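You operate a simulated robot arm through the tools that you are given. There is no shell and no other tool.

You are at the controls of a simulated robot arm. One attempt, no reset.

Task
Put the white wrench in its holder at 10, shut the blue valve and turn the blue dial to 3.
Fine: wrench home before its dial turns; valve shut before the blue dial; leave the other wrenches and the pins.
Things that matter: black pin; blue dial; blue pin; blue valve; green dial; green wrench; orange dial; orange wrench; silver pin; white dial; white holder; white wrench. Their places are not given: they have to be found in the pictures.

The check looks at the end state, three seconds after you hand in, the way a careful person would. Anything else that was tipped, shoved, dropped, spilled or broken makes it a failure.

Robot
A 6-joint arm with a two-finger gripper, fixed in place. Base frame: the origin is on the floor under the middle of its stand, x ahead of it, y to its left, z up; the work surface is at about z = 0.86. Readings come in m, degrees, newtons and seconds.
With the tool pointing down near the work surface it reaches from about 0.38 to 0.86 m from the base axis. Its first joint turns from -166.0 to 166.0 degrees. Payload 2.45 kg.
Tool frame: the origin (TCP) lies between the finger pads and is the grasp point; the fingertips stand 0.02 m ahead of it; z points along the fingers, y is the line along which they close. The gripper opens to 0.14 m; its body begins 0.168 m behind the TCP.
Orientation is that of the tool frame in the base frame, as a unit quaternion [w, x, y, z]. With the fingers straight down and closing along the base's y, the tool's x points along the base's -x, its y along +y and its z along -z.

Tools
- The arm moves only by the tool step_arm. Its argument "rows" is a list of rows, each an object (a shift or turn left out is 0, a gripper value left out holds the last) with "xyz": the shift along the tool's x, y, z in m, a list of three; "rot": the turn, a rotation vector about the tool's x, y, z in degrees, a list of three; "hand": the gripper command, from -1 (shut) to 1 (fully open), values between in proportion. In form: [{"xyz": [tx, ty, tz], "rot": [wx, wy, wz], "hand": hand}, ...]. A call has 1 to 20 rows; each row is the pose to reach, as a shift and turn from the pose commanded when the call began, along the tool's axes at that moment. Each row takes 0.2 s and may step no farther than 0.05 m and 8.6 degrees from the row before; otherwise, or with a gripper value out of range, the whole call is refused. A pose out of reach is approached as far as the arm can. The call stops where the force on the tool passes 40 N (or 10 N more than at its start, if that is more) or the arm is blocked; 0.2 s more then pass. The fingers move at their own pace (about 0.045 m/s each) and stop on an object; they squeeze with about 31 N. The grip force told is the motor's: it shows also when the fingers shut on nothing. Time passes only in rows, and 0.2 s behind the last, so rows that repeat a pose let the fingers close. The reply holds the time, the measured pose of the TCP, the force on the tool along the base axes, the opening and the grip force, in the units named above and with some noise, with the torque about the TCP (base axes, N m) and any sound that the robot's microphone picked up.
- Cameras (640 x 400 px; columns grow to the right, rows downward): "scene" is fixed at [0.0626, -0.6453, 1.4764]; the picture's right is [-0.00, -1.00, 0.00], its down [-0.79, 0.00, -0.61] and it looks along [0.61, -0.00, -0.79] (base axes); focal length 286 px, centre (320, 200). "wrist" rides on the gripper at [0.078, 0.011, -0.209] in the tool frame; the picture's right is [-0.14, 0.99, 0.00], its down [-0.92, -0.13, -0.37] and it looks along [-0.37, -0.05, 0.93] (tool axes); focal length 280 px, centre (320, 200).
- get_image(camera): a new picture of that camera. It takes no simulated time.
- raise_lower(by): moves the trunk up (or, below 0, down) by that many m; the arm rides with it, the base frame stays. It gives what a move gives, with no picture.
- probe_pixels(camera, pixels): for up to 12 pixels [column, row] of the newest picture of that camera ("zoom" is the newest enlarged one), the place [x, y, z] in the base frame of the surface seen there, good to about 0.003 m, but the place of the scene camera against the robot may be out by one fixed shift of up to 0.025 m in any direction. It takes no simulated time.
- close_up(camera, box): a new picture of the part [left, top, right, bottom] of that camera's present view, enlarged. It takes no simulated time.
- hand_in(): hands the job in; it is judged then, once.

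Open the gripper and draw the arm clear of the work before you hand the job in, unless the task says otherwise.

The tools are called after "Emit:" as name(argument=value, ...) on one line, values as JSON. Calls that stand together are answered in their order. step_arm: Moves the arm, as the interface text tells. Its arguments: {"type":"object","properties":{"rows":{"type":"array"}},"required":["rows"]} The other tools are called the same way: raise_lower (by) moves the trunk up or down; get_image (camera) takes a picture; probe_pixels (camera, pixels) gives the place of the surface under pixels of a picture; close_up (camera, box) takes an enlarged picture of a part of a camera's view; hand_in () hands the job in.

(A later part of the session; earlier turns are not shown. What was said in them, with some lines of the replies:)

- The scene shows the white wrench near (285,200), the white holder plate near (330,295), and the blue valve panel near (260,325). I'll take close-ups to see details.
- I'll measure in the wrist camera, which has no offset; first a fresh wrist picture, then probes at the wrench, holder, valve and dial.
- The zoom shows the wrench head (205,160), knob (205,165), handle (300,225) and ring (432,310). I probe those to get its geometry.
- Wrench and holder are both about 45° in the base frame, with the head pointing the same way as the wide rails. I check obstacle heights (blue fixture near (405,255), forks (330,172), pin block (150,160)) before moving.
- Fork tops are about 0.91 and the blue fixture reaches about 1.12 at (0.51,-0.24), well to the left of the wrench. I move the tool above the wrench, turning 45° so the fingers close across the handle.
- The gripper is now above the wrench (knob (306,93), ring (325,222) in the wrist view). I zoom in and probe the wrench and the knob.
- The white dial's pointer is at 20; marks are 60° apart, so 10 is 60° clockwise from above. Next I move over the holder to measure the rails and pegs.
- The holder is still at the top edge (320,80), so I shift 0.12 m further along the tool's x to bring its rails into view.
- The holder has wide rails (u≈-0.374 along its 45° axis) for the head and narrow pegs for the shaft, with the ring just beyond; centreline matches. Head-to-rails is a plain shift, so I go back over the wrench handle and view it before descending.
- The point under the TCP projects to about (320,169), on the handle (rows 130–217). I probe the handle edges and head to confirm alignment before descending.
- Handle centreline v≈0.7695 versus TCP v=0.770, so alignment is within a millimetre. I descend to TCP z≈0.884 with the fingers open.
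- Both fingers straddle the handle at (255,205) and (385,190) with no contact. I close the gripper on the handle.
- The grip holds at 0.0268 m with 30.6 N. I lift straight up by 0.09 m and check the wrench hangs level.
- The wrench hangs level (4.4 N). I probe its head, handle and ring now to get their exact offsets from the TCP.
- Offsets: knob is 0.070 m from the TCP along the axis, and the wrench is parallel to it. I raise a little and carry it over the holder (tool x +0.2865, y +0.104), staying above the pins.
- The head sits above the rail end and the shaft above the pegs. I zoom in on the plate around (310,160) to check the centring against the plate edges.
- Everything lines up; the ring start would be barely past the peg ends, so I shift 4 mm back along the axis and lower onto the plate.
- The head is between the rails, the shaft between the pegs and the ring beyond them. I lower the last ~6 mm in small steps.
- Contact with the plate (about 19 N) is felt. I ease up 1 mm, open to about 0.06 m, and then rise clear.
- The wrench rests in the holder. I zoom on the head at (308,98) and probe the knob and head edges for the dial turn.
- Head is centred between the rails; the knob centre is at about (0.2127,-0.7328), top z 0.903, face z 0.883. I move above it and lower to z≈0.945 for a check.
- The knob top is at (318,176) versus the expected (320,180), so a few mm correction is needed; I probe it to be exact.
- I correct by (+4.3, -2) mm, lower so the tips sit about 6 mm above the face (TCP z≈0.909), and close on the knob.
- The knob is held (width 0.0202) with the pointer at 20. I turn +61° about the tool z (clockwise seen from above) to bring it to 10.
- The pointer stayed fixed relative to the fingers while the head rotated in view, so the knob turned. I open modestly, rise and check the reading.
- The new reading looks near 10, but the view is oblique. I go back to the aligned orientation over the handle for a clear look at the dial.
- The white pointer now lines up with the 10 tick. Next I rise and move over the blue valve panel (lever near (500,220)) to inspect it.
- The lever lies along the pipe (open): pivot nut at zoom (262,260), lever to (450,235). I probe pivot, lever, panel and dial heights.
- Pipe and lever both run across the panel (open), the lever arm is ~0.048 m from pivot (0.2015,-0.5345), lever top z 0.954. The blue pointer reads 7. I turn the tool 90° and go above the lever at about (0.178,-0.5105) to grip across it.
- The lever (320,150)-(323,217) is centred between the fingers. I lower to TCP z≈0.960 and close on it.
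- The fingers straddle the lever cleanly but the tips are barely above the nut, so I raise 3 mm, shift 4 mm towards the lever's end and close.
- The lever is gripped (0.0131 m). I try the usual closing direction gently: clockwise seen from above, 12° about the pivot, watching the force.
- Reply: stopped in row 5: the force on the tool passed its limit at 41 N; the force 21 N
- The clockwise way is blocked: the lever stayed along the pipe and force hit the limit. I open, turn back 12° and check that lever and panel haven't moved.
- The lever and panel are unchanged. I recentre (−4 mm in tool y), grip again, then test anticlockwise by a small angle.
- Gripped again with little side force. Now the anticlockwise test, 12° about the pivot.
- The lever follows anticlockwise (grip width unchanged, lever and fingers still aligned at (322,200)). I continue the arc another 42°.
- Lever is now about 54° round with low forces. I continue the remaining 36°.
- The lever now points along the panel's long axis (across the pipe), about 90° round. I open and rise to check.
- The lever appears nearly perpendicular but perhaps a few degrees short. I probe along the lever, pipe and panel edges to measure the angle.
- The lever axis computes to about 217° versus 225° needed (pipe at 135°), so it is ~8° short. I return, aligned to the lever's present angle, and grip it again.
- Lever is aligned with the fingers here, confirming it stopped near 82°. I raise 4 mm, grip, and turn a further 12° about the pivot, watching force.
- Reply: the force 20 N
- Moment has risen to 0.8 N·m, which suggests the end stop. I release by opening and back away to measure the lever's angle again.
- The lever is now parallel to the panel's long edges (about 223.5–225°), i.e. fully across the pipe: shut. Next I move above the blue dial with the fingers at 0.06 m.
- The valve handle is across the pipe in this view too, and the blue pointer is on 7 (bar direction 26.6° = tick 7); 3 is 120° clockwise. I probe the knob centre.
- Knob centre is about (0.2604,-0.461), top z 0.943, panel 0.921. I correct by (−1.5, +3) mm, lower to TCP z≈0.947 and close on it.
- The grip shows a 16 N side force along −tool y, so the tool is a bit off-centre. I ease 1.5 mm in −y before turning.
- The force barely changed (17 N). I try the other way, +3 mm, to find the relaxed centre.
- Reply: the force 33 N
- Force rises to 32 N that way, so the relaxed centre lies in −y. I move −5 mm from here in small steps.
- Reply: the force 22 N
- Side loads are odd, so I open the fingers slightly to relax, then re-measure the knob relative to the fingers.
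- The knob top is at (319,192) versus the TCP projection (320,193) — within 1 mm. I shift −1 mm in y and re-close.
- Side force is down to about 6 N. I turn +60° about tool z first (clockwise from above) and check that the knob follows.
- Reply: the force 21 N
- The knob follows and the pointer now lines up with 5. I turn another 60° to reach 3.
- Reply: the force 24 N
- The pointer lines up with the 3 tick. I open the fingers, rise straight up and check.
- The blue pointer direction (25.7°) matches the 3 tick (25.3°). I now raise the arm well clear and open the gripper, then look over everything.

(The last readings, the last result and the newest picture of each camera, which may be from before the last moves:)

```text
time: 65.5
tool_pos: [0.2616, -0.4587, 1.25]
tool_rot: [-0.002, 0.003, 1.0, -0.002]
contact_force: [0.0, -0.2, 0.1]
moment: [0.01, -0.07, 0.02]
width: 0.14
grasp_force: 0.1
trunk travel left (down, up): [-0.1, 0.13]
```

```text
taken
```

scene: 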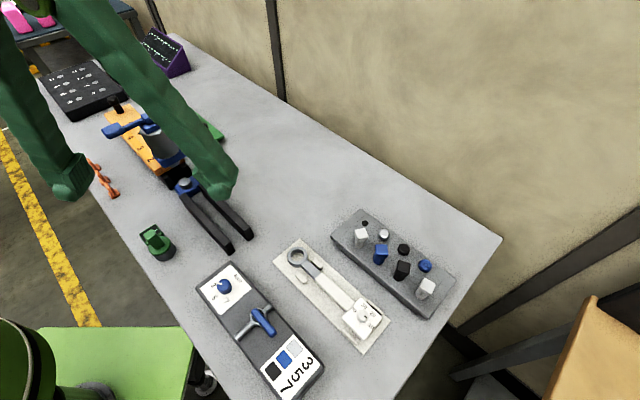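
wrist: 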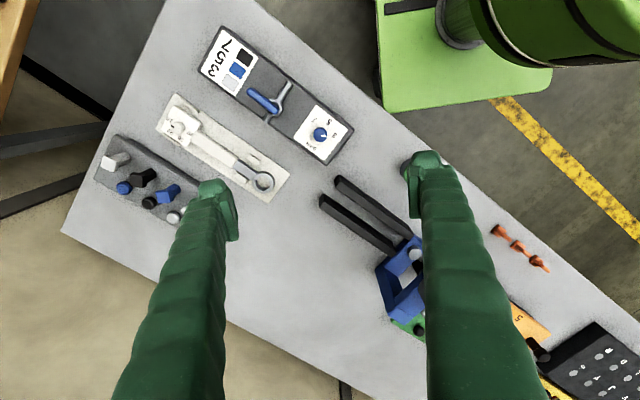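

Emit:
close_up(camera="wrist", box=[190, 20, 370, 170])

Emit:
close_up(camera="wrist", box=[130, 80, 310, 210])

Emit:
close_up(camera="scene", box=[180, 230, 400, 400])

```text
2.67 times, centred on (280, 95) of wrist
```

zoom: 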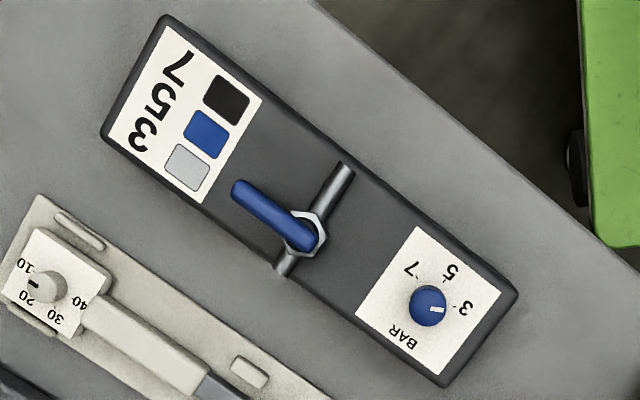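

```text
3.08 times, centred on (220, 145) of wrist
```

zoom: 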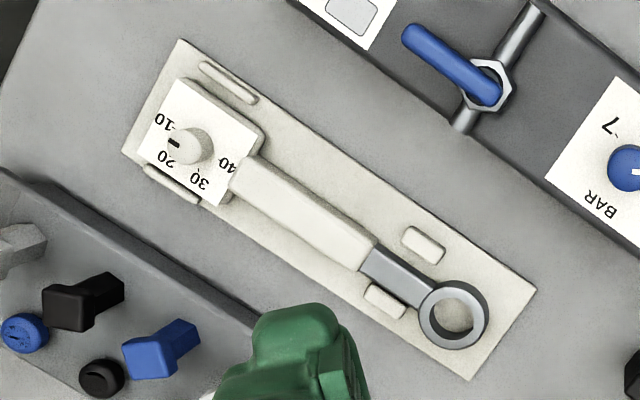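

```text
2.35 times, centred on (290, 315) of scene
```

zoom: 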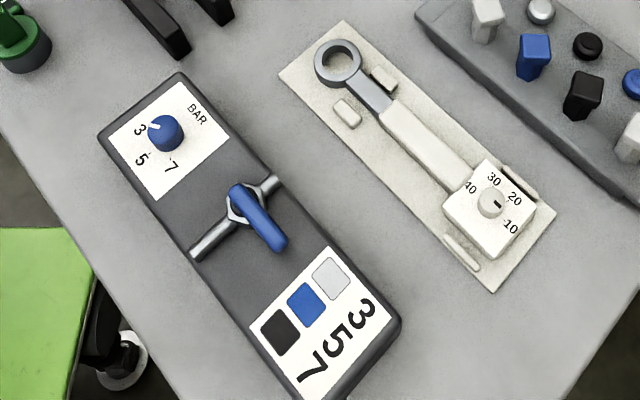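

Everything looks in place; I double-check the white dial and lever with tighter zooms.

Emit:
close_up(camera="wrist", box=[160, 105, 210, 140])

Emit:
close_up(camera="scene", box=[335, 290, 395, 345])

Emit:
close_up(camera="scene", box=[230, 290, 310, 340])

```text
11.43 times, centred on (185, 122) of wrist
```

zoom: 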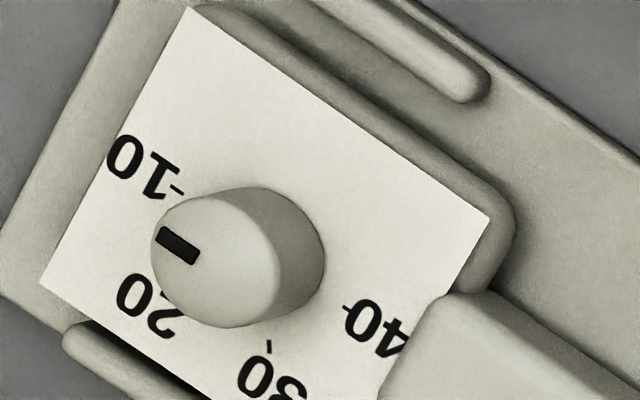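

```text
7.27 times, centred on (365, 318) of scene
```

zoom: 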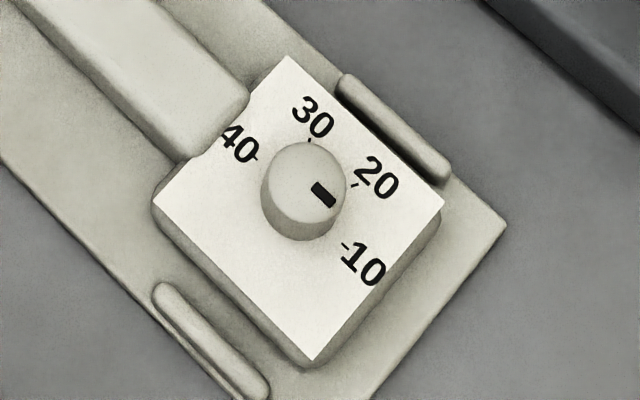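

```text
8.00 times, centred on (270, 315) of scene
```

zoom: 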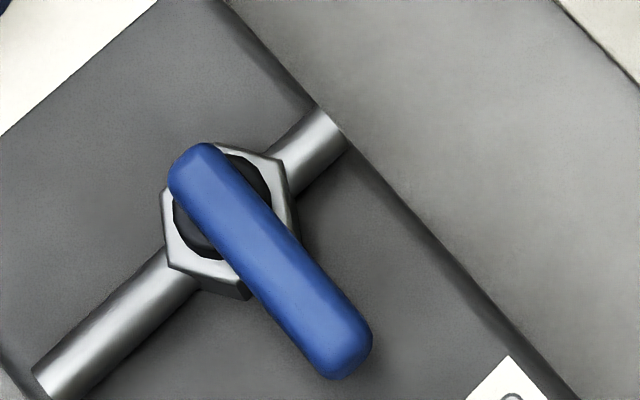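

The white pointer is on 10, the wrench lies flat in its holder, the lever is ~89° to the pipe (shut), and the blue dial reads 3; pins and other tools look untouched. The gripper is open and about 0.3 m above the work, so I hand in.

Emit:
hand_in()

```text
The job is handed in.
```

I've handed the job in. The pictures show all three parts done, but no verdict came back.

- **White wrench:** it lies flat in its holder, with the head between the rails and the shaft between the pegs. I turned its dial from 20 to 10 only after it was seated.
- **Blue valve:** it is shut, with the lever about 89° to the pipe. I first tried clockwise and hit a firm stop at about 41 N, so I turned it anticlockwise. I found no sign that the panel moved. The lever stopped about 8° short at first, so I gripped it again and finished the turn.
- **Blue dial:** I turned it from 7 to 3 after the valve was shut, and the pointer lines up with the 3 mark.
- **Other items:** I saw no change in the pins or the other wrenches.

The arm ended with the gripper open, about 0.3 m above the work.
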